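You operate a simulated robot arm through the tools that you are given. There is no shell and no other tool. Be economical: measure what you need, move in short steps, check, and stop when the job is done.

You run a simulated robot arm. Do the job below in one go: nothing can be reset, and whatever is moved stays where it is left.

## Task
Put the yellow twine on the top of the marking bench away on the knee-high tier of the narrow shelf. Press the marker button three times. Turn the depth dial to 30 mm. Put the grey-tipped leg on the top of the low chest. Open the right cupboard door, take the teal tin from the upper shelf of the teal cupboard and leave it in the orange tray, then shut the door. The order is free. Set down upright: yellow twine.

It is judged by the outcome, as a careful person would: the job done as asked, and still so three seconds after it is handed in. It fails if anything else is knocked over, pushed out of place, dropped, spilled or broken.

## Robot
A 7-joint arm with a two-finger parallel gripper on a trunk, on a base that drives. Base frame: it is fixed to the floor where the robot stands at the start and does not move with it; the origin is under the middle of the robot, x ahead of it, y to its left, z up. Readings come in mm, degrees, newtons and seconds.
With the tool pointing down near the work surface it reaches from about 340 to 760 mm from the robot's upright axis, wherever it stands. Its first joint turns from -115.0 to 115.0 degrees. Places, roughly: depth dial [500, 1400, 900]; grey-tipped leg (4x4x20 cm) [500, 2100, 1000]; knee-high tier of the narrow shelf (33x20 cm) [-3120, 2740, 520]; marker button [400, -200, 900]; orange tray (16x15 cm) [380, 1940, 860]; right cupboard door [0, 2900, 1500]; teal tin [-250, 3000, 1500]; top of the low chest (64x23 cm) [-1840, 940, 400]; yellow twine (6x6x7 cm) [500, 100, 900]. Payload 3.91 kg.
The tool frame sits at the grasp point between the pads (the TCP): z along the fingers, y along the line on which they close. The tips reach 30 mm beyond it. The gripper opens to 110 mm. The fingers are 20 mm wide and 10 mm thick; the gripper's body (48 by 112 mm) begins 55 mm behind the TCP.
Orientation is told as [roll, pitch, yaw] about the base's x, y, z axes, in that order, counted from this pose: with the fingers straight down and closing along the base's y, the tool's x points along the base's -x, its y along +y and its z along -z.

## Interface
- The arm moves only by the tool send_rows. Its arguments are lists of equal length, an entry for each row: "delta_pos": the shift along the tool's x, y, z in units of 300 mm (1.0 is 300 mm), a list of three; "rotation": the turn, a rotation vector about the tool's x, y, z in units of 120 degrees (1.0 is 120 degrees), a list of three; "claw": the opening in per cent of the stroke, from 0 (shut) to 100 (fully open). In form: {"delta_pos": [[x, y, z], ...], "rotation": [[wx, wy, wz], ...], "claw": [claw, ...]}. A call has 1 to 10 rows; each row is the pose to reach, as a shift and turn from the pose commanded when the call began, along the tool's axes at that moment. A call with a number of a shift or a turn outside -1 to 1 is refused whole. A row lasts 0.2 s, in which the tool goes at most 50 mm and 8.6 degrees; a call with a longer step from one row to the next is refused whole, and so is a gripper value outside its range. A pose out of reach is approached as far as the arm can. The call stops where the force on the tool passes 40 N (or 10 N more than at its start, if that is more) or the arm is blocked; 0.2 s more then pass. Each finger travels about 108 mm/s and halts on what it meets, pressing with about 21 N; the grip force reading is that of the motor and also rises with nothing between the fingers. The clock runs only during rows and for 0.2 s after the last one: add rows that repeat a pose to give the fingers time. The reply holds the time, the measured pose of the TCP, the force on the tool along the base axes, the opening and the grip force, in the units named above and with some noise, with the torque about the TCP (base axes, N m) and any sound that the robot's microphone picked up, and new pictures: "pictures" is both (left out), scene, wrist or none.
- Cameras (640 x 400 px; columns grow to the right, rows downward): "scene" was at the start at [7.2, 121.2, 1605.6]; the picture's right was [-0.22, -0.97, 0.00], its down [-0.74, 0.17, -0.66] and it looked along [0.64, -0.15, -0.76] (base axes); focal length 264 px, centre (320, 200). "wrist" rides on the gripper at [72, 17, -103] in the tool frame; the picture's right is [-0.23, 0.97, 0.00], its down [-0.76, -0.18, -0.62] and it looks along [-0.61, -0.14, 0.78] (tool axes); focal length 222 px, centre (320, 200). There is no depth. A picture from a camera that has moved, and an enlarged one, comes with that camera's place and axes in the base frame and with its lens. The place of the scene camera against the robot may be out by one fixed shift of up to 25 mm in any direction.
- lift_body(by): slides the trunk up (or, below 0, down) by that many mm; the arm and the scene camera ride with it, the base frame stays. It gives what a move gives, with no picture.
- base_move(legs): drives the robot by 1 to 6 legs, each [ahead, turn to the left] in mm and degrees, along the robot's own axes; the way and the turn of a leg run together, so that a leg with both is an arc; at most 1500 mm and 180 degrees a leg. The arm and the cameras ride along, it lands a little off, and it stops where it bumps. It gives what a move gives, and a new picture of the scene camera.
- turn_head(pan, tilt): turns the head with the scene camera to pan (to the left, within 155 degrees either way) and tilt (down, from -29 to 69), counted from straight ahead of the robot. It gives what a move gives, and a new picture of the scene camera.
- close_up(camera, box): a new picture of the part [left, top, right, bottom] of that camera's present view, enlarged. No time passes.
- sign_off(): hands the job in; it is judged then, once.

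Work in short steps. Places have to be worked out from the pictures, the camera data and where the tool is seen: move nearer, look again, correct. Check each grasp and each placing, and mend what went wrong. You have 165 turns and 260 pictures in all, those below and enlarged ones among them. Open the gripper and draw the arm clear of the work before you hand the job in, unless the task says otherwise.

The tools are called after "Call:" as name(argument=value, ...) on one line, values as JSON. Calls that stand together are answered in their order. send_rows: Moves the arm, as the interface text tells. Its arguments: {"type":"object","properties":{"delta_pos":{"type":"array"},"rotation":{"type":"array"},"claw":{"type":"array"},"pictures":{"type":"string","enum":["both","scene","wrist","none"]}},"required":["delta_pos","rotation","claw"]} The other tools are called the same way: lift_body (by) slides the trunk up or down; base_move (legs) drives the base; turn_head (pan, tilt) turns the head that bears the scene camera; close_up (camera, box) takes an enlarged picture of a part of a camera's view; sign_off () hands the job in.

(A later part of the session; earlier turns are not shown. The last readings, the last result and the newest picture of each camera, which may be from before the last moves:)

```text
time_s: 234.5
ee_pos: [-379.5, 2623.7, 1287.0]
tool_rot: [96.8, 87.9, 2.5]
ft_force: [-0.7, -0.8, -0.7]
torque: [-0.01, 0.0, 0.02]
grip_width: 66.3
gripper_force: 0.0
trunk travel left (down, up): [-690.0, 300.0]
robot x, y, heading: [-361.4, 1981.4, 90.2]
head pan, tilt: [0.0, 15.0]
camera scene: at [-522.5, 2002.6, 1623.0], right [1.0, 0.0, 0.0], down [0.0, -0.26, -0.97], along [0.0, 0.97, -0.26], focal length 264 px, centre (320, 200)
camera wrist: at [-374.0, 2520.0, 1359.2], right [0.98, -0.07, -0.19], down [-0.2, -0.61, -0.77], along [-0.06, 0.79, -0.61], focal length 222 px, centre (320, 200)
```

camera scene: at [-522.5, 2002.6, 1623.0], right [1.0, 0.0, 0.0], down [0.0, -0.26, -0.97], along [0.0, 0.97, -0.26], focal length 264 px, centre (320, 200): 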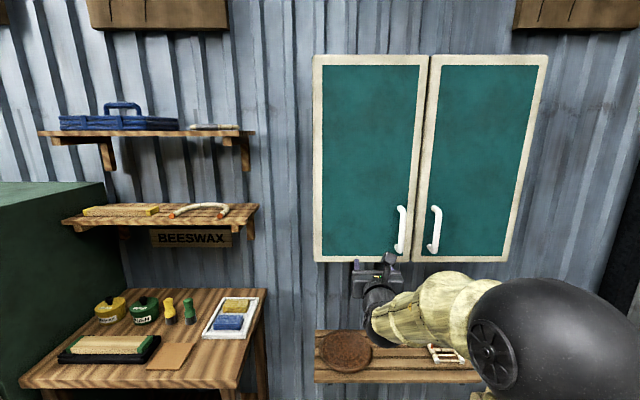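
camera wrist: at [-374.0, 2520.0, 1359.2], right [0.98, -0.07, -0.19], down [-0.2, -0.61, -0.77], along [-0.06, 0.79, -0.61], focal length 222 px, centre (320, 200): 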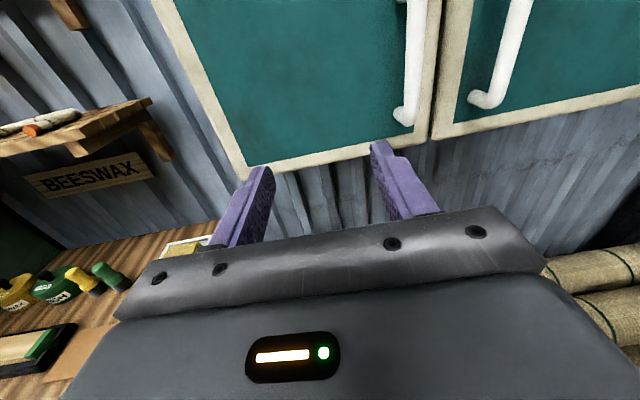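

The arm reached horizontal with its elbow now on the right. The right handle's bar is near [-135, 2820, 1215–1365]. I'll sidestep the base to the right by about 150 mm.

Call:
base_move(legs=[[0, -50], [200, 0], [0, 50]])

Call:
send_rows(delta_pos=[[0, 0, 0]], rotation=[[0, 0, 0]], claw=[60], pictures="wrist")

```text
time_s: 240.6
ee_pos: [-225.4, 2753.0, 1286.7]
tool_rot: [94.3, 87.9, -0.1]
ft_force: [-0.2, 0.3, 0.1]
torque: [-0.01, 0.02, 0.01]
grip_width: 65.9
gripper_force: 0.0
trunk travel left (down, up): [-690.0, 300.0]
robot x, y, heading: [-207.1, 2113.5, 90.3]
head pan, tilt: [0.0, 15.0]
camera scene: at [-368.6, 2131.8, 1623.0], right [1.0, 0.0, 0.0], down [0.0, -0.26, -0.97], along [0.0, 0.97, -0.26], focal length 264 px, centre (320, 200)
```

scene: 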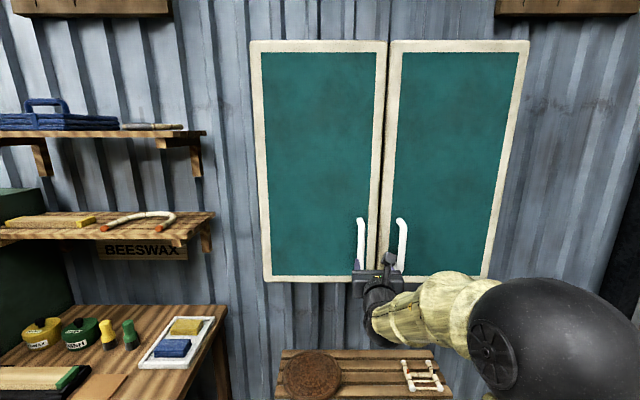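

```text
time_s: 241.0
ee_pos: [-226.2, 2752.1, 1286.0]
tool_rot: [94.8, 87.9, 0.5]
ft_force: [-0.6, 1.1, 0.4]
torque: [0.0, -0.01, 0.02]
grip_width: 66.3
gripper_force: 0.0
trunk travel left (down, up): [-690.0, 300.0]
robot x, y, heading: [-208.2, 2114.4, 90.2]
head pan, tilt: [0.0, 15.0]
camera wrist: at [-220.0, 2649.5, 1359.2], right [0.98, -0.07, -0.19], down [-0.2, -0.61, -0.77], along [-0.06, 0.79, -0.61], focal length 222 px, centre (320, 200)
```

wrist: 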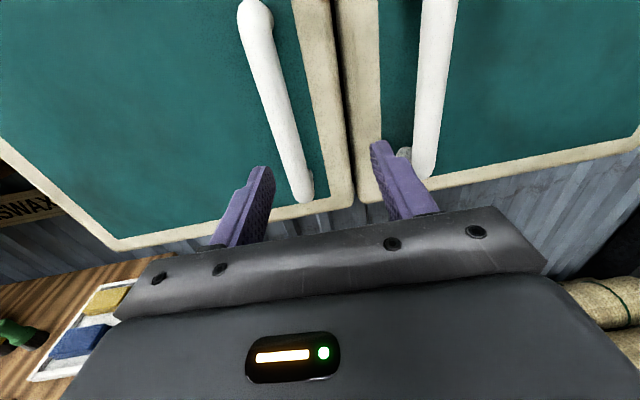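

The right bar is at about [-137, 2816]. I'll shift the tool 89 mm right to straddle it and square the tool up.

Call:
send_rows(delta_pos=[[0, 0.1, 0.008], [0.003, 0.2, 0.015], [0.005, 0.295, 0.023], [0.005, 0.295, 0.023]], rotation=[[0.015, 0, 0.008], [0.03, 0, 0.015], [0.037, 0, 0.019], [0.037, 0, 0.019]], claw=[60, 60, 60, 60])

```text
time_s: 242.0
ee_pos: [-140.1, 2753.7, 1289.5]
tool_rot: [-135.9, 89.9, 134.4]
ft_force: [-0.2, 0.1, -0.4]
torque: [0.02, -0.02, -0.02]
grip_width: 66.1
gripper_force: 0.0
trunk travel left (down, up): [-690.0, 300.0]
robot x, y, heading: [-205.0, 2108.5, 90.1]
head pan, tilt: [0.0, 15.0]
camera scene: at [-370.5, 2134.4, 1622.7], right [1.0, 0.0, 0.0], down [0.0, -0.26, -0.97], along [0.0, 0.97, -0.26], focal length 264 px, centre (320, 200)
camera wrist: at [-122.4, 2652.5, 1362.7], right [0.97, 0.0, -0.23], down [-0.18, -0.62, -0.76], along [-0.14, 0.78, -0.61], focal length 222 px, centre (320, 200)
```

scene: 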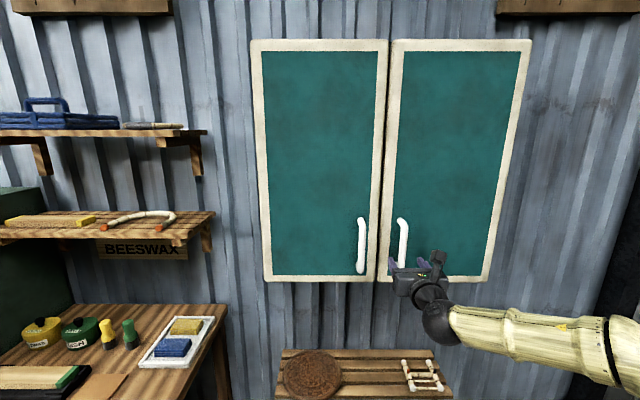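
wrist: 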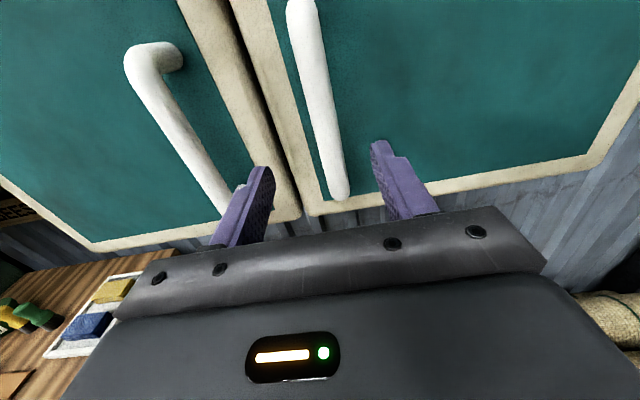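

The bar is at x≈−132. I'll advance 60 mm so that it lies between the pads, then close.

Call:
send_rows(delta_pos=[[0, 0.027, 0.06], [0, 0.027, 0.12], [0, 0.027, 0.17], [0, 0.027, 0.2], [0, 0.027, 0.2], [0, 0.027, 0.2], [0, 0.027, 0.2]], rotation=[[0, 0, 0], [0, 0, 0], [0, 0, 0], [0, 0, 0], [0, 0, 0], [0, 0, 0], [0, 0, 0]], claw=[60, 60, 60, 60, 0, 0, 0], pictures="wrist")

```text
time_s: 243.6
ee_pos: [-133.9, 2812.9, 1291.2]
tool_rot: [-115.8, 89.9, 154.5]
ft_force: [-8.6, -2.0, -2.3]
torque: [-0.3, -0.02, 0.28]
grip_width: 19.6
gripper_force: 45.1
trunk travel left (down, up): [-690.0, 300.0]
robot x, y, heading: [-207.1, 2112.8, 90.4]
head pan, tilt: [0.0, 15.0]
camera wrist: at [-115.3, 2710.8, 1363.5], right [0.97, 0.01, -0.23], down [-0.18, -0.62, -0.76], along [-0.15, 0.78, -0.61], focal length 222 px, centre (320, 200)
```

wrist: 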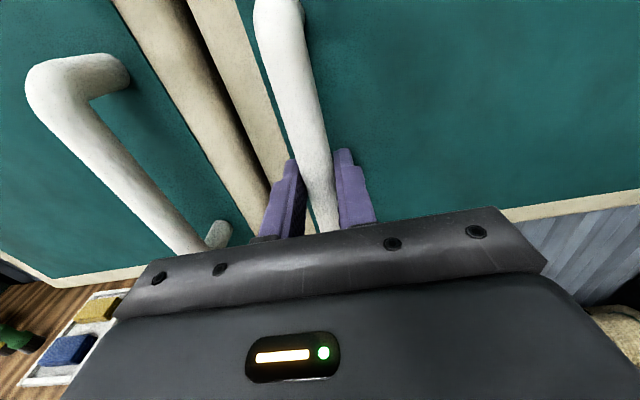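

The bar is gripped. I'll pull the door open along its arc (hinge near [166, 2875]) to about 30°, yawing the tool half as much.

Call:
send_rows(delta_pos=[[0, 0.0227, -0.086], [0, 0.052, -0.17], [0, 0.088, -0.251], [0, 0.132, -0.329], [0, 0.182, -0.403], [0, 0.238, -0.472]], rotation=[[0.02, 0, 0], [0.04, 0, 0], [0.06, 0, 0], [0.08, 0, 0], [0.1, 0, 0], [0.12, 0, 0]], claw=[0, 0, 0, 0, 0, 0])

```text
time_s: 245.0
ee_pos: [-48.8, 2672.2, 1292.2]
tool_rot: [-130.9, 89.6, 153.0]
ft_force: [20.4, 19.0, 9.5]
torque: [0.97, -0.37, -0.49]
grip_width: 19.4
gripper_force: 44.8
trunk travel left (down, up): [-690.0, 300.0]
robot x, y, heading: [-206.2, 2108.9, 90.2]
head pan, tilt: [0.0, 15.0]
camera scene: at [-363.7, 2134.5, 1623.6], right [1.0, 0.0, 0.0], down [0.0, -0.26, -0.97], along [0.0, 0.97, -0.26], focal length 264 px, centre (320, 200)
camera wrist: at [-8.4, 2577.9, 1363.1], right [0.94, 0.23, -0.23], down [-0.03, -0.65, -0.76], along [-0.33, 0.73, -0.6], focal length 222 px, centre (320, 200)
```

scene: 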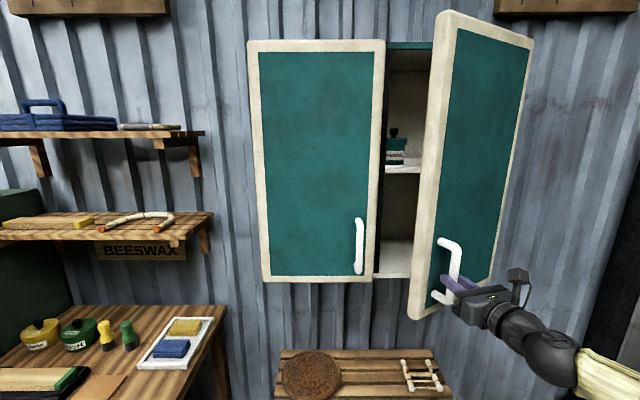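
wrist: 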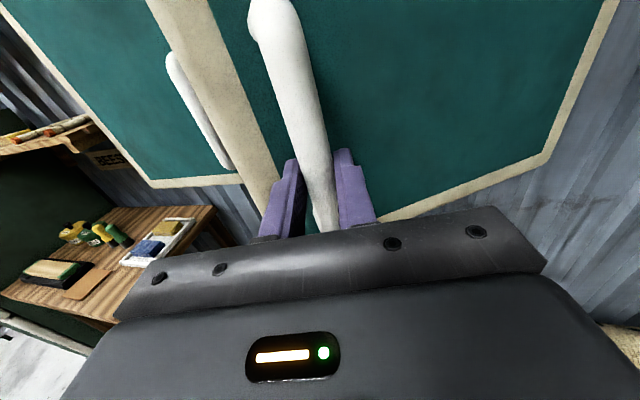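

The door is about 34° open and the tin is visible on the upper shelf. I'll let go of the handle and back the gripper away.

Call:
send_rows(delta_pos=[[0, 0, 0], [0, 0, 0], [0, 0, -0.08], [0, 0, -0.2], [0, 0, -0.33], [0, 0, -0.4]], rotation=[[0, 0, 0], [0, 0, 0], [0, 0, 0], [0, 0, 0], [0, 0, 0], [0, 0, 0]], claw=[60, 60, 60, 60, 60, 60])

Call:
close_up(camera="scene", box=[340, 20, 500, 340])

```text
time_s: 246.4
ee_pos: [-26.0, 2553.7, 1289.7]
tool_rot: [-137.7, 89.8, 146.8]
ft_force: [0.1, 0.5, 0.1]
torque: [0.04, -0.04, 0.06]
grip_width: 65.9
gripper_force: 0.0
trunk travel left (down, up): [-690.0, 300.0]
robot x, y, heading: [-204.5, 2111.4, 89.9]
head pan, tilt: [0.0, 15.0]
camera scene: at [-366.6, 2131.8, 1623.2], right [1.0, 0.0, 0.0], down [0.0, -0.26, -0.97], along [0.0, 0.97, -0.26], focal length 264 px, centre (320, 200)
camera wrist: at [16.3, 2459.9, 1362.4], right [0.94, 0.24, -0.23], down [-0.02, -0.65, -0.76], along [-0.34, 0.72, -0.6], focal length 222 px, centre (320, 200)
```

scene: 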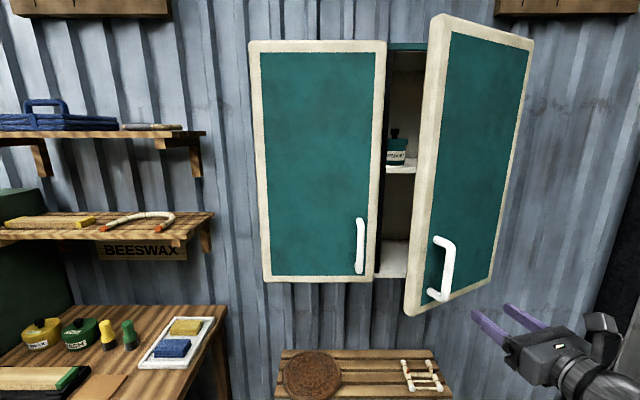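
wrist: 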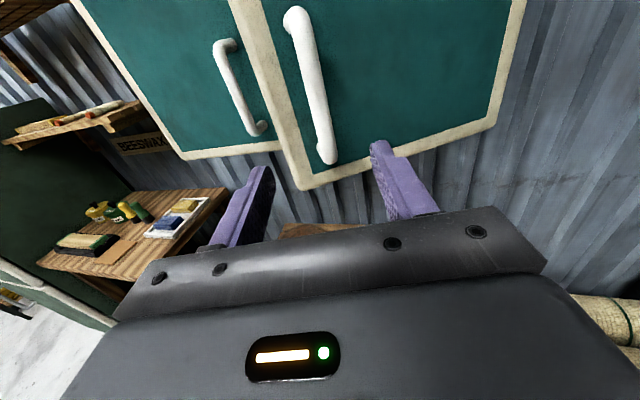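

```text
1.25 times, centred on (420, 180) of scene
camera zoom: at [-366.6, 2131.8, 1623.2], right [1.0, 0.0, 0.0], down [0.0, -0.26, -0.97], along [0.0, 0.97, -0.26], focal length 330 px, centre (195, 225)
```

zoom: 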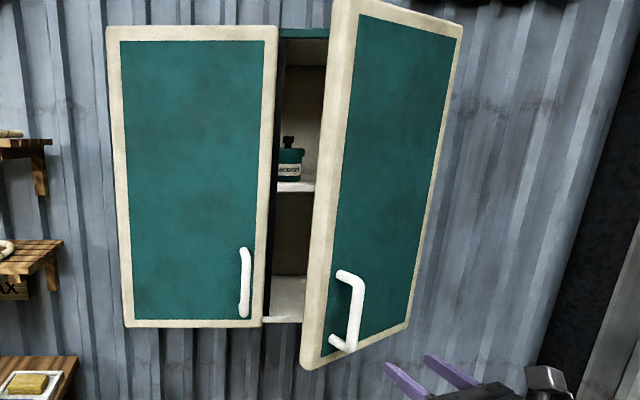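

I'll go round the door's free edge: left to x≈−215, up to z≈1440, tool straight and fingers shut, ready to push the door from inside.

Call:
send_rows(delta_pos=[[0.083, -0.095, 0.051], [0.167, -0.19, 0.102], [0.25, -0.286, 0.153], [0.333, -0.381, 0.204], [0.417, -0.477, 0.255], [0.5, -0.572, 0.306], [0.5, -0.572, 0.306]], rotation=[[-0.02, 0, 0], [-0.04, 0, 0], [-0.06, 0, 0], [-0.08, 0, 0], [-0.1, 0, 0], [-0.12, 0, 0], [-0.12, 0, 0]], claw=[0, 0, 0, 0, 0, 0, 0])

```text
time_s: 248.0
ee_pos: [-217.3, 2600.3, 1442.3]
tool_rot: [-114.2, 89.8, 155.9]
ft_force: [-0.8, -0.2, -0.3]
torque: [0.02, 0.0, -0.01]
grip_width: 0.1
gripper_force: 21.3
trunk travel left (down, up): [-690.0, 300.0]
robot x, y, heading: [-204.9, 2112.9, 90.4]
head pan, tilt: [0.0, 15.0]
camera scene: at [-367.8, 2131.6, 1623.1], right [1.0, 0.0, 0.0], down [0.0, -0.26, -0.97], along [0.0, 0.97, -0.26], focal length 264 px, centre (320, 200)
camera wrist: at [-199.1, 2499.1, 1513.7], right [0.97, 0.0, -0.23], down [-0.18, -0.62, -0.76], along [-0.14, 0.78, -0.61], focal length 222 px, centre (320, 200)
```

scene: 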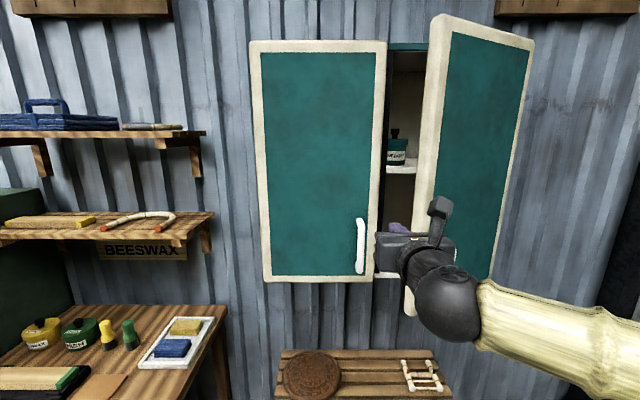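
wrist: 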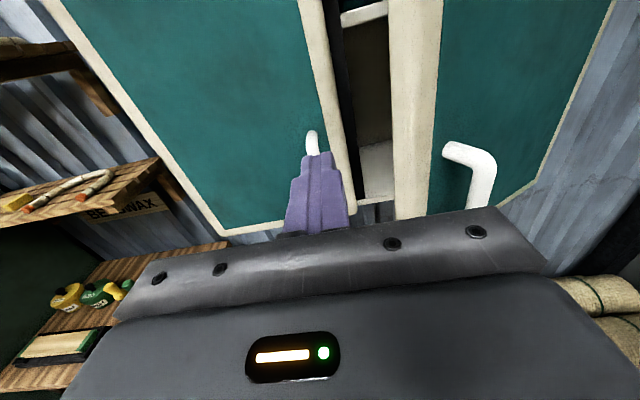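

The door's free edge is near x≈−150…−117, y≈2696. I'll advance beside it.

Call:
send_rows(delta_pos=[[0, -0.027, 0.14], [0, -0.027, 0.28], [0, -0.027, 0.4], [0, -0.027, 0.4]], rotation=[[0, 0, 0], [0, 0, 0], [0, 0, 0], [0, 0, 0]], claw=[0, 0, 0, 0])

```text
time_s: 249.0
ee_pos: [-224.5, 2721.8, 1442.3]
tool_rot: [-132.2, 89.8, 137.9]
ft_force: [-0.7, 1.0, -0.1]
torque: [0.0, -0.01, -0.01]
grip_width: 0.1
gripper_force: 20.7
trunk travel left (down, up): [-690.0, 300.0]
robot x, y, heading: [-205.4, 2112.6, 90.4]
head pan, tilt: [0.0, 15.0]
camera scene: at [-368.1, 2131.5, 1623.1], right [1.0, 0.0, 0.0], down [0.0, -0.26, -0.97], along [0.0, 0.97, -0.26], focal length 264 px, centre (320, 200)
camera wrist: at [-207.5, 2619.7, 1514.0], right [0.97, 0.0, -0.23], down [-0.18, -0.62, -0.76], along [-0.14, 0.78, -0.6], focal length 222 px, centre (320, 200)
```

scene: 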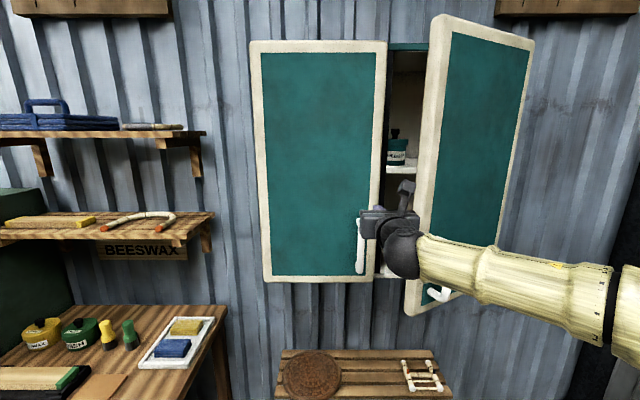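
wrist: 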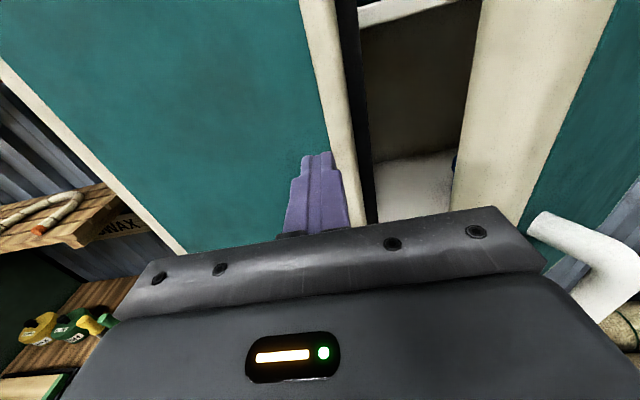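

The forearm lies on the right, in the door's way, so I must flip the elbow back to the left before pushing. I'll retreat 200 mm and return the tool to pointing down.

Call:
send_rows(delta_pos=[[0, 0, -0.15], [0, 0, -0.3], [0, 0, -0.45], [0, 0, -0.6], [0, 0, -0.6]], rotation=[[0, 0, 0], [0, 0, 0], [0, 0, 0], [0, 0, 0], [0, 0, 0]], claw=[0, 0, 0, 0, 0], pictures="none")

Call:
send_rows(delta_pos=[[0, 0, 0], [0, 0, 0], [0, 0, 0], [0, 0, 0], [0, 0, 0], [0, 0, 0], [0, 0, 0], [0, 0, 0], [0, 0, 0], [0, 0, 0]], rotation=[[0, -0.07, 0], [0, -0.14, 0], [0, -0.21, 0], [0, -0.28, 0], [0, -0.35, 0], [0, -0.42, 0], [0, -0.49, 0], [0, -0.56, 0], [0, -0.63, 0], [0, -0.7, 0]], claw=[0, 0, 0, 0, 0, 0, 0, 0, 0, 0], pictures="scene")

```text
time_s: 250.2
ee_pos: [-221.4, 2544.1, 1437.4]
tool_rot: [-87.6, 89.8, -177.5]
ft_force: [0.4, 1.1, -0.2]
torque: [0.02, 0.0, -0.03]
grip_width: 0.1
gripper_force: 21.0
out of reach, approached as far as the arm can: row 4, 5
trunk travel left (down, up): [-690.0, 300.0]
robot x, y, heading: [-205.4, 2109.0, 90.2]
head pan, tilt: [0.0, 15.0]
```

```text
time_s: 252.4
ee_pos: [-226.2, 2540.8, 1438.1]
tool_rot: [-0.1, 6.2, -89.8]
ft_force: [0.0, -0.8, -0.4]
torque: [0.04, -0.04, 0.0]
grip_width: 0.1
gripper_force: 20.9
out of reach, approached as far as the arm can: row 1, 2
trunk travel left (down, up): [-690.0, 300.0]
robot x, y, heading: [-205.1, 2113.9, 90.4]
head pan, tilt: [0.0, 15.0]
camera scene: at [-370.1, 2131.0, 1622.8], right [1.0, 0.0, 0.0], down [0.0, -0.26, -0.97], along [0.0, 0.97, -0.26], focal length 264 px, centre (320, 200)
```

scene: 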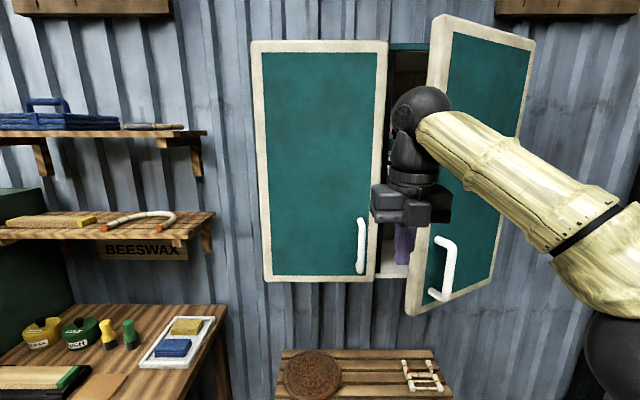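

The elbow is still on the right. I'll back off for room and stretch the arm out forward and down, which should let the elbow return to its usual side.

Call:
base_move(legs=[[-400, 0]])

Call:
send_rows(delta_pos=[[0.095, 0, 0.1], [0.19, 0, 0.2], [0.285, 0, 0.3], [0.38, 0, 0.4], [0.475, 0, 0.5], [0.57, 0, 0.6], [0.665, 0, 0.7], [0.76, 0, 0.8], [0.85, 0, 0.9], [0.95, 0, 1.0]], rotation=[[0, -0.02, 0], [0, -0.05, 0], [0, -0.05, 0], [0, -0.05, 0], [0, -0.05, 0], [0, -0.05, 0], [0, -0.05, 0], [0, -0.05, 0], [0, -0.05, 0], [0, -0.05, 0]], claw=[0, 0, 0, 0, 0, 0, 0, 0, 0, 0], pictures="scene")

```text
time_s: 254.9
ee_pos: [-222.6, 2140.1, 1437.9]
tool_rot: [-0.2, 6.1, -90.1]
ft_force: [-0.7, -0.4, 0.1]
torque: [0.03, 0.03, -0.02]
grip_width: 0.2
gripper_force: 20.1
trunk travel left (down, up): [-690.0, 300.0]
robot x, y, heading: [-204.9, 1711.4, 90.2]
head pan, tilt: [0.0, 15.0]
camera scene: at [-367.6, 1729.4, 1623.0], right [1.0, 0.0, 0.0], down [0.0, -0.26, -0.97], along [0.0, 0.97, -0.26], focal length 264 px, centre (320, 200)
```

scene: 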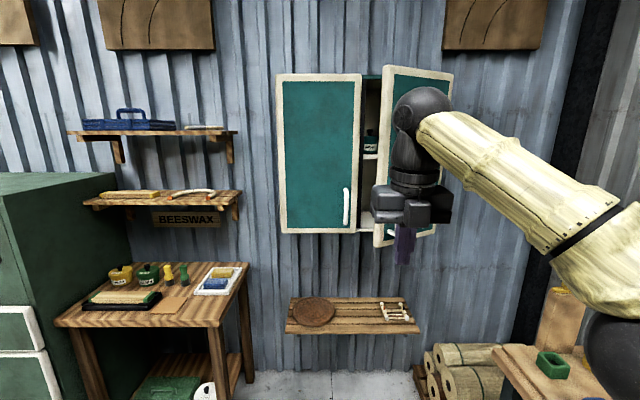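

```text
time_s: 257.1
ee_pos: [-223.7, 2428.0, 1153.3]
tool_rot: [0.0, 0.0, -90.1]
ft_force: [0.0, 1.0, 1.0]
torque: [-0.04, 0.0, -0.01]
grip_width: 0.0
gripper_force: 21.5
out of reach, approached as far as the arm can: row 9, 10
trunk travel left (down, up): [-690.0, 300.0]
robot x, y, heading: [-209.2, 1711.4, 89.8]
head pan, tilt: [0.0, 15.0]
camera scene: at [-367.2, 1731.3, 1623.0], right [1.0, 0.0, 0.0], down [0.0, -0.26, -0.97], along [0.0, 0.97, -0.26], focal length 264 px, centre (320, 200)
```

scene: 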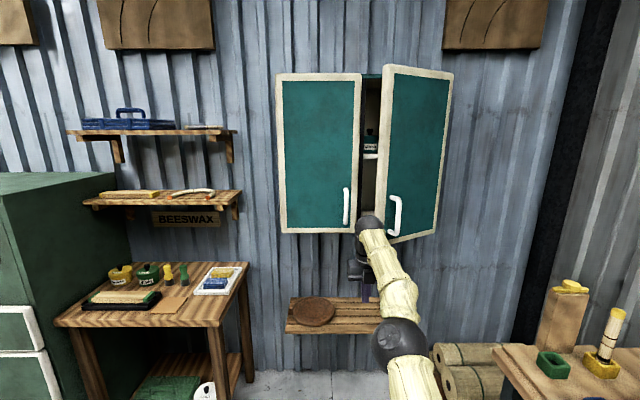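

The arm is nearly straight now. I'll retract it while moving the tool rightwards, so the elbow folds to the left.

Call:
send_rows(delta_pos=[[0, 0.13, 0], [0, 0.26, 0], [0, 0.4, 0], [0, 0.53, 0], [-0.1, 0.6, 0.05], [-0.2, 0.65, 0.1], [-0.33, 0.65, 0.1], [-0.45, 0.65, 0.1], [-0.58, 0.65, 0.1], [-0.7, 0.65, 0.1]], rotation=[[0, 0, 0], [0, 0, 0], [0, 0, 0], [0, 0, 0], [0, 0, 0], [0, 0, 0], [0, 0, 0], [0, 0, 0], [0, 0, 0], [0, 0, 0]], claw=[0, 0, 0, 0, 0, 0, 0, 0, 0, 0], pictures="scene")

```text
time_s: 259.3
ee_pos: [-28.7, 2214.9, 1123.3]
tool_rot: [-0.2, 0.1, -90.1]
ft_force: [-0.3, -0.5, 0.3]
torque: [0.01, 0.0, -0.02]
grip_width: 0.1
gripper_force: 21.2
out of reach, approached as far as the arm can: row 2, 3, 4
trunk travel left (down, up): [-690.0, 300.0]
robot x, y, heading: [-206.6, 1709.0, 90.0]
head pan, tilt: [0.0, 15.0]
camera scene: at [-367.6, 1729.2, 1623.0], right [1.0, 0.0, 0.0], down [0.0, -0.26, -0.97], along [0.0, 0.97, -0.26], focal length 264 px, centre (320, 200)
```

scene: 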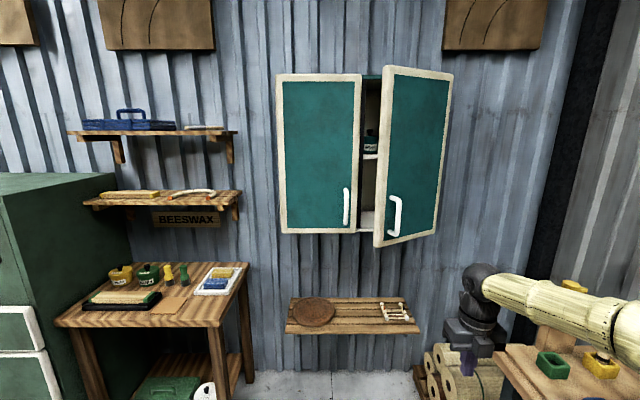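

The elbow stays right with this wrist orientation. I'll turn the tool back by 180° (the starting orientation), where the elbow naturally sat up high.

Call:
send_rows(delta_pos=[[0, -0.05, -0.05], [0, -0.1, -0.1], [0, -0.15, -0.15], [0, -0.2, -0.2], [0, -0.25, -0.25], [0, -0.3, -0.25], [0, -0.35, -0.25], [0, -0.4, -0.25], [0, -0.45, -0.25], [0, -0.5, -0.25]], rotation=[[0, 0, 0.07], [0, 0, 0.14], [0, 0, 0.21], [0, 0, 0.28], [0, 0, 0.35], [0, 0, 0.42], [0, 0, 0.49], [0, 0, 0.56], [0, 0, 0.63], [0, 0, 0.7]], claw=[0, 0, 0, 0, 0, 0, 0, 0, 0, 0], pictures="none")

Call:
send_rows(delta_pos=[[0, 0, 0], [0, 0, 0], [0, 0, 0], [0, 0, 0], [0, 0, 0], [0, 0, 0], [0, 0, 0], [0, 0, 0], [0, 0, 0], [0, 0, 0]], rotation=[[0, 0, 0.07], [0, 0, 0.14], [0, 0, 0.21], [0, 0, 0.28], [0, 0, 0.35], [0, 0, 0.42], [0, 0, 0.49], [0, 0, 0.56], [0, 0, 0.63], [0, 0, 0.7]], claw=[0, 0, 0, 0, 0, 0, 0, 0, 0, 0], pictures="none")

Call:
send_rows(delta_pos=[[0, 0, 0], [0, 0, 0]], rotation=[[0, 0, 0.05], [0, 0, 0.1]], claw=[0, 0], pictures="scene")

```text
time_s: 261.5
ee_pos: [-180.9, 2216.8, 1198.6]
tool_rot: [-0.1, -0.1, -174.3]
ft_force: [0.1, -0.2, -0.2]
torque: [-0.01, 0.01, 0.03]
grip_width: 0.1
gripper_force: 21.4
trunk travel left (down, up): [-690.0, 300.0]
robot x, y, heading: [-202.1, 1709.8, 90.0]
head pan, tilt: [0.0, 15.0]
```

```text
time_s: 263.7
ee_pos: [-179.9, 2217.7, 1199.5]
tool_rot: [0.1, -0.1, 101.9]
ft_force: [-0.2, 0.5, 0.3]
torque: [-0.03, 0.01, 0.02]
grip_width: 0.0
gripper_force: 20.8
trunk travel left (down, up): [-690.0, 300.0]
robot x, y, heading: [-206.8, 1711.0, 90.0]
head pan, tilt: [0.0, 15.0]
```

```text
time_s: 264.3
ee_pos: [-180.1, 2218.2, 1199.4]
tool_rot: [0.2, -0.1, 89.8]
ft_force: [-0.7, -0.1, 0.3]
torque: [-0.01, 0.03, 0.0]
grip_width: 0.1
gripper_force: 21.0
trunk travel left (down, up): [-690.0, 300.0]
robot x, y, heading: [-203.9, 1710.5, 90.0]
head pan, tilt: [0.0, 15.0]
camera scene: at [-367.6, 1730.3, 1623.0], right [1.0, 0.0, 0.0], down [0.0, -0.26, -0.97], along [0.0, 0.97, -0.26], focal length 264 px, centre (320, 200)
```

scene: 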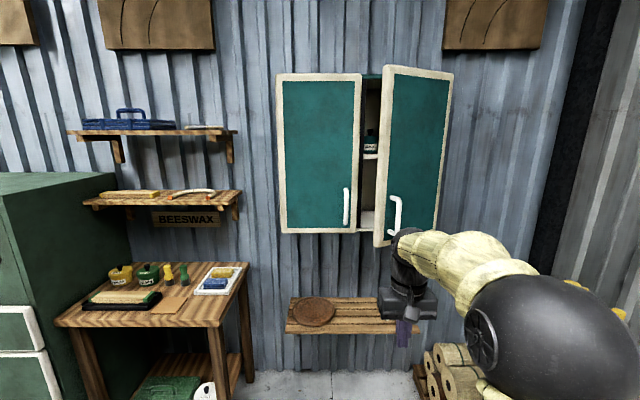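

The elbow is now high and central, as wanted. I'll tilt the tool forward 60° from vertical (camera below this time) and check the posture.

Call:
send_rows(delta_pos=[[-0.05, 0, -0.05], [-0.1, 0, -0.1], [-0.15, 0, -0.15], [-0.2, 0, -0.2], [-0.25, 0, -0.25], [-0.3, 0, -0.3], [-0.33, 0, -0.35], [-0.33, 0, -0.4]], rotation=[[0, -0.065, 0], [0, -0.13, 0], [0, -0.195, 0], [0, -0.26, 0], [0, -0.325, 0], [0, -0.39, 0], [0, -0.455, 0], [0, -0.5, 0]], claw=[0, 0, 0, 0, 0, 0, 0, 0])

```text
time_s: 266.1
ee_pos: [-179.5, 2316.3, 1319.7]
tool_rot: [0.3, -60.2, 89.6]
ft_force: [0.1, -0.5, 0.1]
torque: [0.02, -0.06, -0.02]
grip_width: 0.0
gripper_force: 21.0
trunk travel left (down, up): [-690.0, 300.0]
robot x, y, heading: [-206.0, 1711.8, 90.2]
head pan, tilt: [0.0, 15.0]
camera scene: at [-367.6, 1730.0, 1623.0], right [1.0, 0.0, 0.0], down [0.0, -0.26, -0.97], along [0.0, 0.97, -0.26], focal length 264 px, centre (320, 200)
camera wrist: at [-196.6, 2192.5, 1308.3], right [-0.97, 0.11, 0.2], down [0.18, -0.16, 0.97], along [0.14, 0.98, 0.14], focal length 222 px, centre (320, 200)
```

scene: 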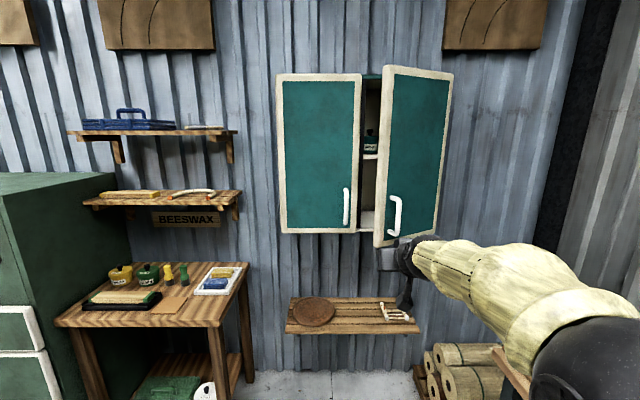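
wrist: 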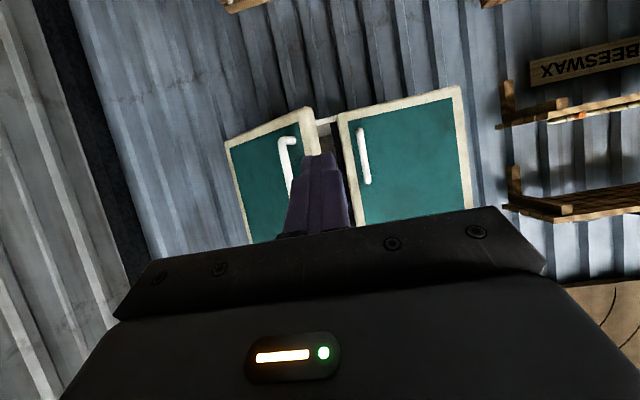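

The forearm is now reasonably in line and will stay behind the door. I'll shift 45 mm left, up 130 mm, and drive 400 mm in beside the door edge.

Call:
send_rows(delta_pos=[[-0.125, 0.05, -0.072], [-0.25, 0.1, -0.145], [-0.375, 0.15, -0.217], [-0.375, 0.15, -0.217]], rotation=[[0, 0, 0], [0, 0, 0], [0, 0, 0], [0, 0, 0]], claw=[0, 0, 0, 0], pictures="none")

Call:
base_move(legs=[[400, 0]])

Call:
close_up(camera="wrist", box=[0, 0, 640, 400])

```text
time_s: 267.1
ee_pos: [-224.7, 2315.9, 1449.1]
tool_rot: [0.3, -60.1, 89.6]
ft_force: [-0.2, 0.3, 0.2]
torque: [-0.03, -0.01, -0.01]
grip_width: 0.1
gripper_force: 21.4
trunk travel left (down, up): [-690.0, 300.0]
robot x, y, heading: [-208.6, 1711.0, 89.8]
head pan, tilt: [0.0, 15.0]
```

```text
time_s: 269.6
ee_pos: [-221.9, 2712.7, 1447.9]
tool_rot: [0.3, -59.9, 89.6]
ft_force: [-0.1, 0.1, -0.4]
torque: [0.01, 0.0, 0.01]
grip_width: 0.0
gripper_force: 20.9
trunk travel left (down, up): [-690.0, 300.0]
robot x, y, heading: [-203.3, 2109.1, 90.0]
head pan, tilt: [0.0, 15.0]
camera scene: at [-367.5, 2128.0, 1622.9], right [1.0, 0.0, 0.0], down [0.0, -0.26, -0.97], along [0.0, 0.97, -0.26], focal length 264 px, centre (320, 200)
```

scene: 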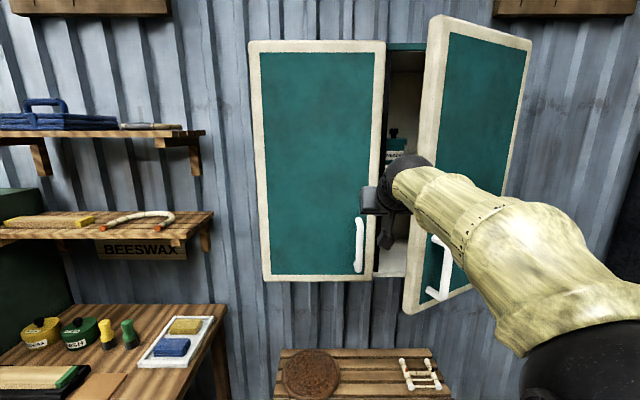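

```text
1.00 times, centred on (320, 200) of wrist
camera zoom: at [-240.0, 2589.4, 1437.2], right [-0.97, 0.12, 0.2], down [0.18, -0.16, 0.97], along [0.14, 0.98, 0.13], focal length 222 px, centre (320, 200)
```

zoom: 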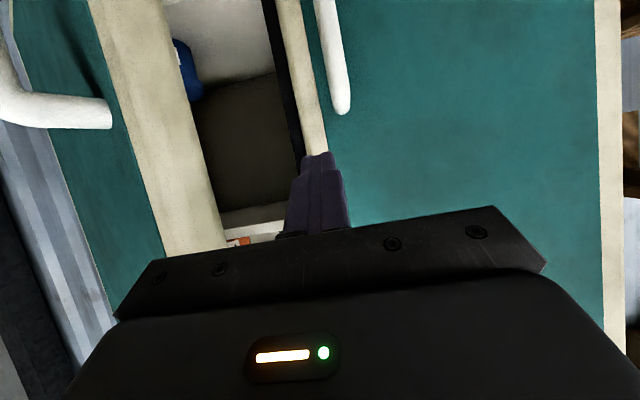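

I'll move in 30 mm more and push the door's inside to the right in 25 mm steps.

Call:
send_rows(delta_pos=[[-0.05, 0, 0.087], [-0.05, -0.08, 0.087], [-0.05, -0.16, 0.087], [-0.05, -0.24, 0.087], [-0.05, -0.32, 0.087], [-0.05, -0.4, 0.087], [-0.05, -0.48, 0.087], [-0.05, -0.56, 0.087], [-0.05, -0.64, 0.087], [-0.05, -0.72, 0.087]], rotation=[[0, 0, 0], [0, 0, 0], [0, 0, 0], [0, 0, 0], [0, 0, 0], [0, 0, 0], [0, 0, 0], [0, 0, 0], [0, 0, 0], [0, 0, 0]], claw=[0, 0, 0, 0, 0, 0, 0, 0, 0, 0])

```text
time_s: 270.8
ee_pos: [-160.0, 2736.9, 1450.0]
tool_rot: [1.1, -59.7, 90.6]
ft_force: [-22.7, -12.1, 0.0]
torque: [0.22, -0.36, -0.25]
grip_width: 0.0
gripper_force: 21.0
trunk travel left (down, up): [-690.0, 300.0]
robot x, y, heading: [-208.9, 2107.5, 89.8]
head pan, tilt: [0.0, 15.0]
stopped in row 5: the force on the tool passed its limit (the readings are from after the stop); the commanded pose is now the measured one
camera scene: at [-371.9, 2123.0, 1622.7], right [1.0, 0.0, 0.0], down [0.0, -0.26, -0.97], along [0.0, 0.97, -0.26], focal length 264 px, centre (320, 200)
camera wrist: at [-172.7, 2613.4, 1439.2], right [-0.97, 0.09, 0.21], down [0.19, -0.15, 0.97], along [0.12, 0.98, 0.13], focal length 222 px, centre (320, 200)
```

scene: 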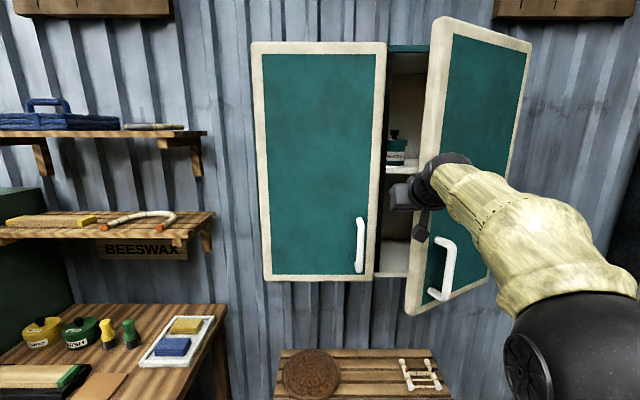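
wrist: 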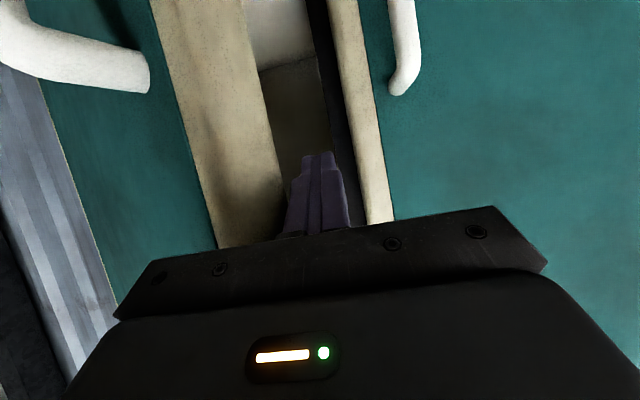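

The gripper body is pressing the door's end face, which barely turns it. Instead I'll back off, yaw 35° to the right with the gripper open, and grip the door's free edge to swing it.

Call:
send_rows(delta_pos=[[0, 0.09, 0], [0, 0.183, 0], [0.075, 0.183, -0.13], [0.15, 0.183, -0.26], [0.212, 0.15, -0.367], [0.212, 0.1, -0.367], [0.212, 0.1, -0.367], [0.212, 0.1, -0.367], [0.212, 0.1, -0.367]], rotation=[[0, 0, 0], [0, 0, 0], [0, 0, 0], [0.05, 0, 0.029], [0.1, 0, 0.058], [0.15, 0, 0.087], [0.2, 0, 0.115], [0.253, 0, 0.146], [0.253, 0, 0.146]], claw=[0, 0, 0, 0, 40, 85, 85, 85, 85])

```text
time_s: 272.8
ee_pos: [-177.2, 2613.0, 1448.3]
tool_rot: [0.4, -59.3, 55.5]
ft_force: [0.2, 0.1, 0.4]
torque: [-0.05, -0.01, 0.01]
grip_width: 93.5
gripper_force: 0.0
trunk travel left (down, up): [-690.0, 300.0]
robot x, y, heading: [-203.8, 2106.5, 89.9]
head pan, tilt: [0.0, 15.0]
camera scene: at [-367.6, 2126.2, 1623.0], right [1.0, 0.0, 0.0], down [0.0, -0.26, -0.97], along [0.0, 0.97, -0.26], focal length 264 px, centre (320, 200)
camera wrist: at [-261.8, 2520.6, 1438.4], right [-0.74, 0.64, 0.2], down [0.07, -0.23, 0.97], along [0.67, 0.73, 0.12], focal length 222 px, centre (320, 200)
```

scene: 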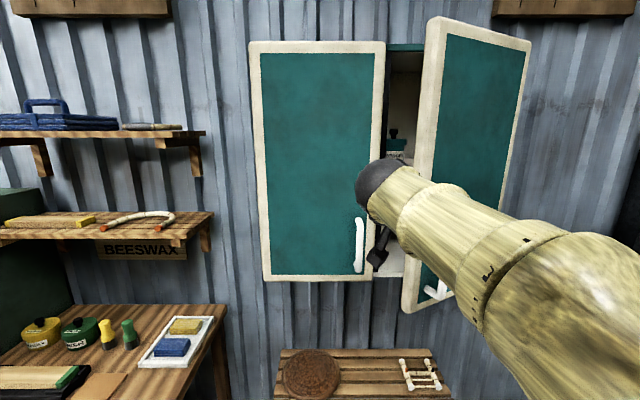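
wrist: 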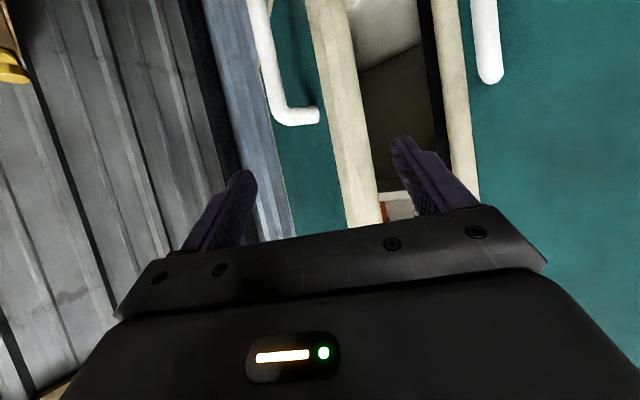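

The door edge lies between the open fingers, about 22 mm to the left of centre. I'll shift left, advance 88 mm and close on it.

Call:
send_rows(delta_pos=[[0, 0.073, 0], [-0.05, 0.073, 0.085], [-0.1, 0.073, 0.17], [-0.147, 0.073, 0.254], [-0.147, 0.073, 0.254]], rotation=[[0, 0, 0], [0, 0, 0], [0, 0, 0], [0, 0, 0], [0, 0, 0]], claw=[85, 85, 85, 85, 85], pictures="wrist")

```text
time_s: 274.0
ee_pos: [-146.9, 2698.7, 1447.1]
tool_rot: [0.4, -59.4, 55.5]
ft_force: [0.3, -0.5, 0.4]
torque: [0.01, 0.01, 0.02]
grip_width: 93.6
gripper_force: 0.0
trunk travel left (down, up): [-690.0, 300.0]
robot x, y, heading: [-202.1, 2108.9, 90.0]
head pan, tilt: [0.0, 15.0]
camera wrist: at [-231.0, 2606.3, 1437.8], right [-0.74, 0.64, 0.2], down [0.07, -0.22, 0.97], along [0.67, 0.73, 0.12], focal length 222 px, centre (320, 200)
```

wrist: 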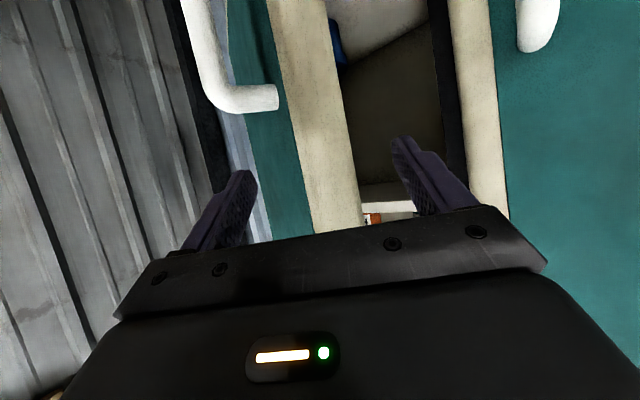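

The edge is between the fingers. I'll close on it.

Call:
send_rows(delta_pos=[[0, 0, 0], [0, 0, 0], [0, 0, 0], [0, 0, 0]], rotation=[[0, 0, 0], [0, 0, 0], [0, 0, 0], [0, 0, 0]], claw=[0, 0, 0, 0], pictures="wrist")

```text
time_s: 275.0
ee_pos: [-154.4, 2697.7, 1448.6]
tool_rot: [0.5, -59.5, 55.7]
ft_force: [-22.5, -13.8, -4.7]
torque: [-0.17, 0.44, 0.49]
grip_width: 14.2
gripper_force: 21.0
trunk travel left (down, up): [-690.0, 300.0]
robot x, y, heading: [-207.8, 2109.8, 90.1]
head pan, tilt: [0.0, 15.0]
camera wrist: at [-237.7, 2603.8, 1438.2], right [-0.74, 0.64, 0.2], down [0.07, -0.23, 0.97], along [0.67, 0.74, 0.12], focal length 222 px, centre (320, 200)
```

wrist: 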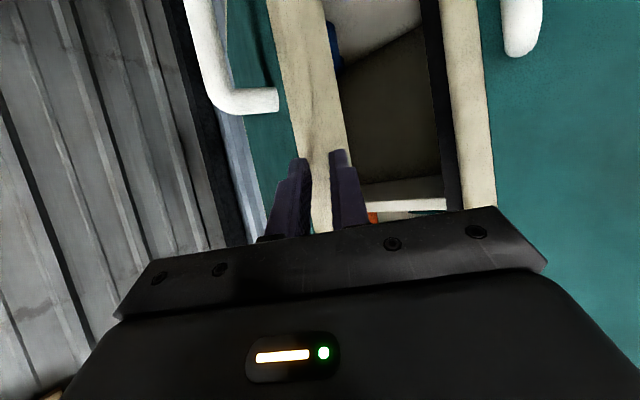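

The door edge is gripped. I'll swing it 24° further along its arc, yawing the tool with it.

Call:
send_rows(delta_pos=[[0.021, -0.112, -0.036], [0.0355, -0.227, -0.0615], [0.0443, -0.346, -0.0768], [0.0468, -0.465, -0.0811]], rotation=[[-0.0433, 0, -0.025], [-0.0866, 0, -0.05], [-0.13, 0, -0.075], [-0.173, 0, -0.1]], claw=[0, 0, 0, 0])

```text
time_s: 276.0
ee_pos: [-51.0, 2591.6, 1448.8]
tool_rot: [1.0, -59.6, 79.1]
ft_force: [-17.0, -24.8, -6.1]
torque: [-0.39, 0.38, 0.52]
grip_width: 12.6
gripper_force: 21.2
trunk travel left (down, up): [-690.0, 300.0]
robot x, y, heading: [-206.3, 2104.6, 90.3]
head pan, tilt: [0.0, 15.0]
camera scene: at [-370.6, 2120.3, 1622.8], right [1.0, 0.0, 0.0], down [0.0, -0.25, -0.97], along [0.0, 0.97, -0.25], focal length 264 px, centre (320, 200)
camera wrist: at [-88.7, 2472.5, 1438.7], right [-0.94, 0.28, 0.2], down [0.16, -0.18, 0.97], along [0.31, 0.94, 0.13], focal length 222 px, centre (320, 200)
```

scene: 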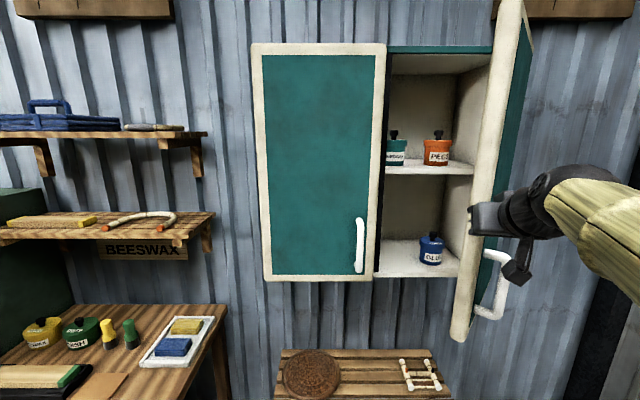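
wrist: 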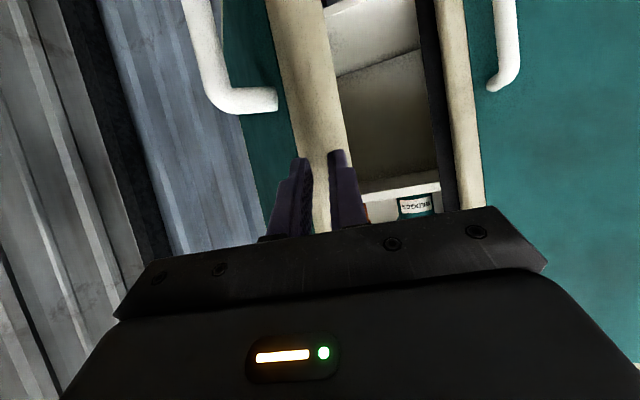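

The cupboard is opening: teal tin at left and an orange tin at right on the upper shelf. I'll swing the door 18° further.

Call:
send_rows(delta_pos=[[0.0248, -0.109, -0.043], [0.038, -0.226, -0.0658], [0.0453, -0.345, -0.0785]], rotation=[[-0.0433, 0, -0.025], [-0.0866, 0, -0.05], [-0.13, 0, -0.075]], claw=[0, 0, 0], pictures="scene")

```text
time_s: 276.6
ee_pos: [21.1, 2553.1, 1449.3]
tool_rot: [1.2, -59.7, 91.6]
ft_force: [-8.7, -21.4, 2.3]
torque: [-0.18, 0.21, 0.35]
grip_width: 9.3
gripper_force: 21.0
trunk travel left (down, up): [-690.0, 300.0]
robot x, y, heading: [-205.8, 2104.2, 90.0]
head pan, tilt: [0.0, 15.0]
stopped in row 3: the force on the tool passed its limit (the readings are from after the stop); the commanded pose is now the measured one
camera scene: at [-369.6, 2120.1, 1623.1], right [1.0, 0.0, 0.0], down [0.0, -0.26, -0.97], along [0.0, 0.97, -0.26], focal length 264 px, centre (320, 200)
```

scene: 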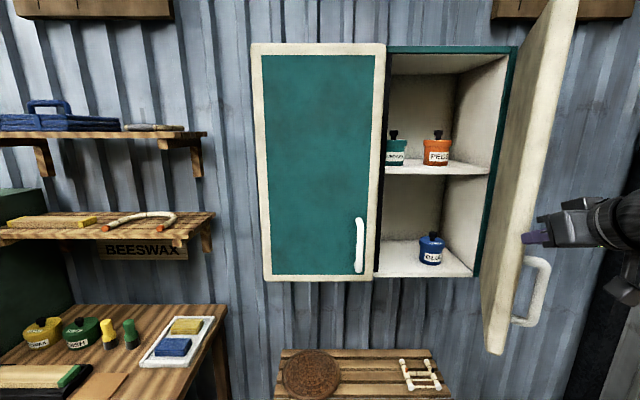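

The door is roughly 75° open. I'll open the fingers and back the base away.

Call:
send_rows(delta_pos=[[0, 0, 0], [0, 0, 0]], rotation=[[0, 0, 0], [0, 0, 0]], claw=[45, 45], pictures="none")

Call:
base_move(legs=[[-200, 0]])

Call:
close_up(camera="scene", box=[340, 40, 560, 290])

```text
time_s: 277.2
ee_pos: [23.4, 2561.3, 1446.1]
tool_rot: [1.3, -59.4, 91.5]
ft_force: [-0.8, 0.1, -0.3]
torque: [0.0, 0.02, -0.04]
grip_width: 49.6
gripper_force: 0.1
trunk travel left (down, up): [-690.0, 300.0]
robot x, y, heading: [-205.5, 2108.4, 89.9]
head pan, tilt: [0.0, 15.0]
```

```text
time_s: 278.9
ee_pos: [23.7, 2355.3, 1448.5]
tool_rot: [1.3, -59.5, 91.3]
ft_force: [-0.4, -0.1, -0.3]
torque: [-0.04, -0.01, -0.03]
grip_width: 49.7
gripper_force: 0.0
trunk travel left (down, up): [-690.0, 300.0]
robot x, y, heading: [-205.9, 1905.0, 90.1]
head pan, tilt: [0.0, 15.0]
camera scene: at [-367.7, 1922.0, 1623.1], right [1.0, 0.0, 0.0], down [0.0, -0.26, -0.97], along [0.0, 0.97, -0.26], focal length 264 px, centre (320, 200)
```

scene: 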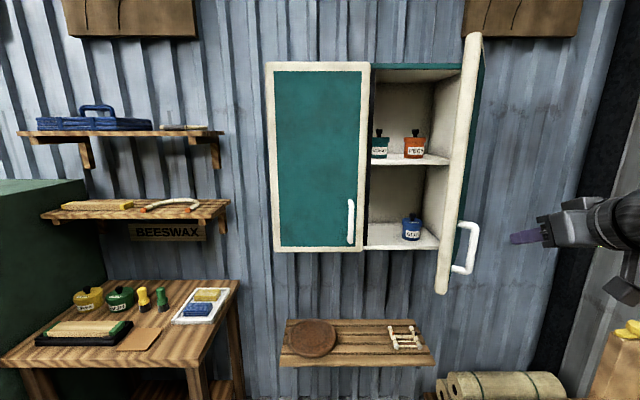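

```text
1.60 times, centred on (450, 165) of scene
camera zoom: at [-367.7, 1922.0, 1623.1], right [1.0, 0.0, 0.0], down [0.0, -0.26, -0.97], along [0.0, 0.97, -0.26], focal length 422 px, centre (112, 256)
```

zoom: 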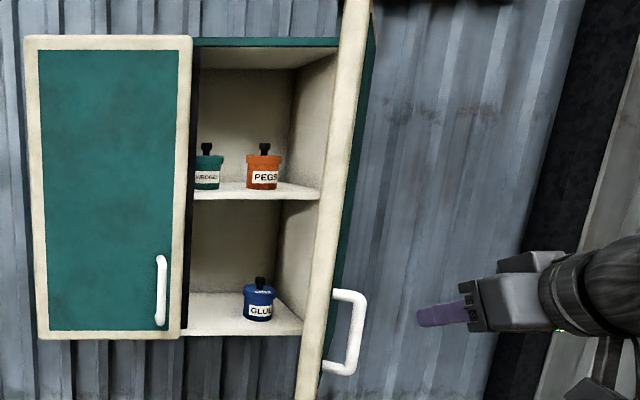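

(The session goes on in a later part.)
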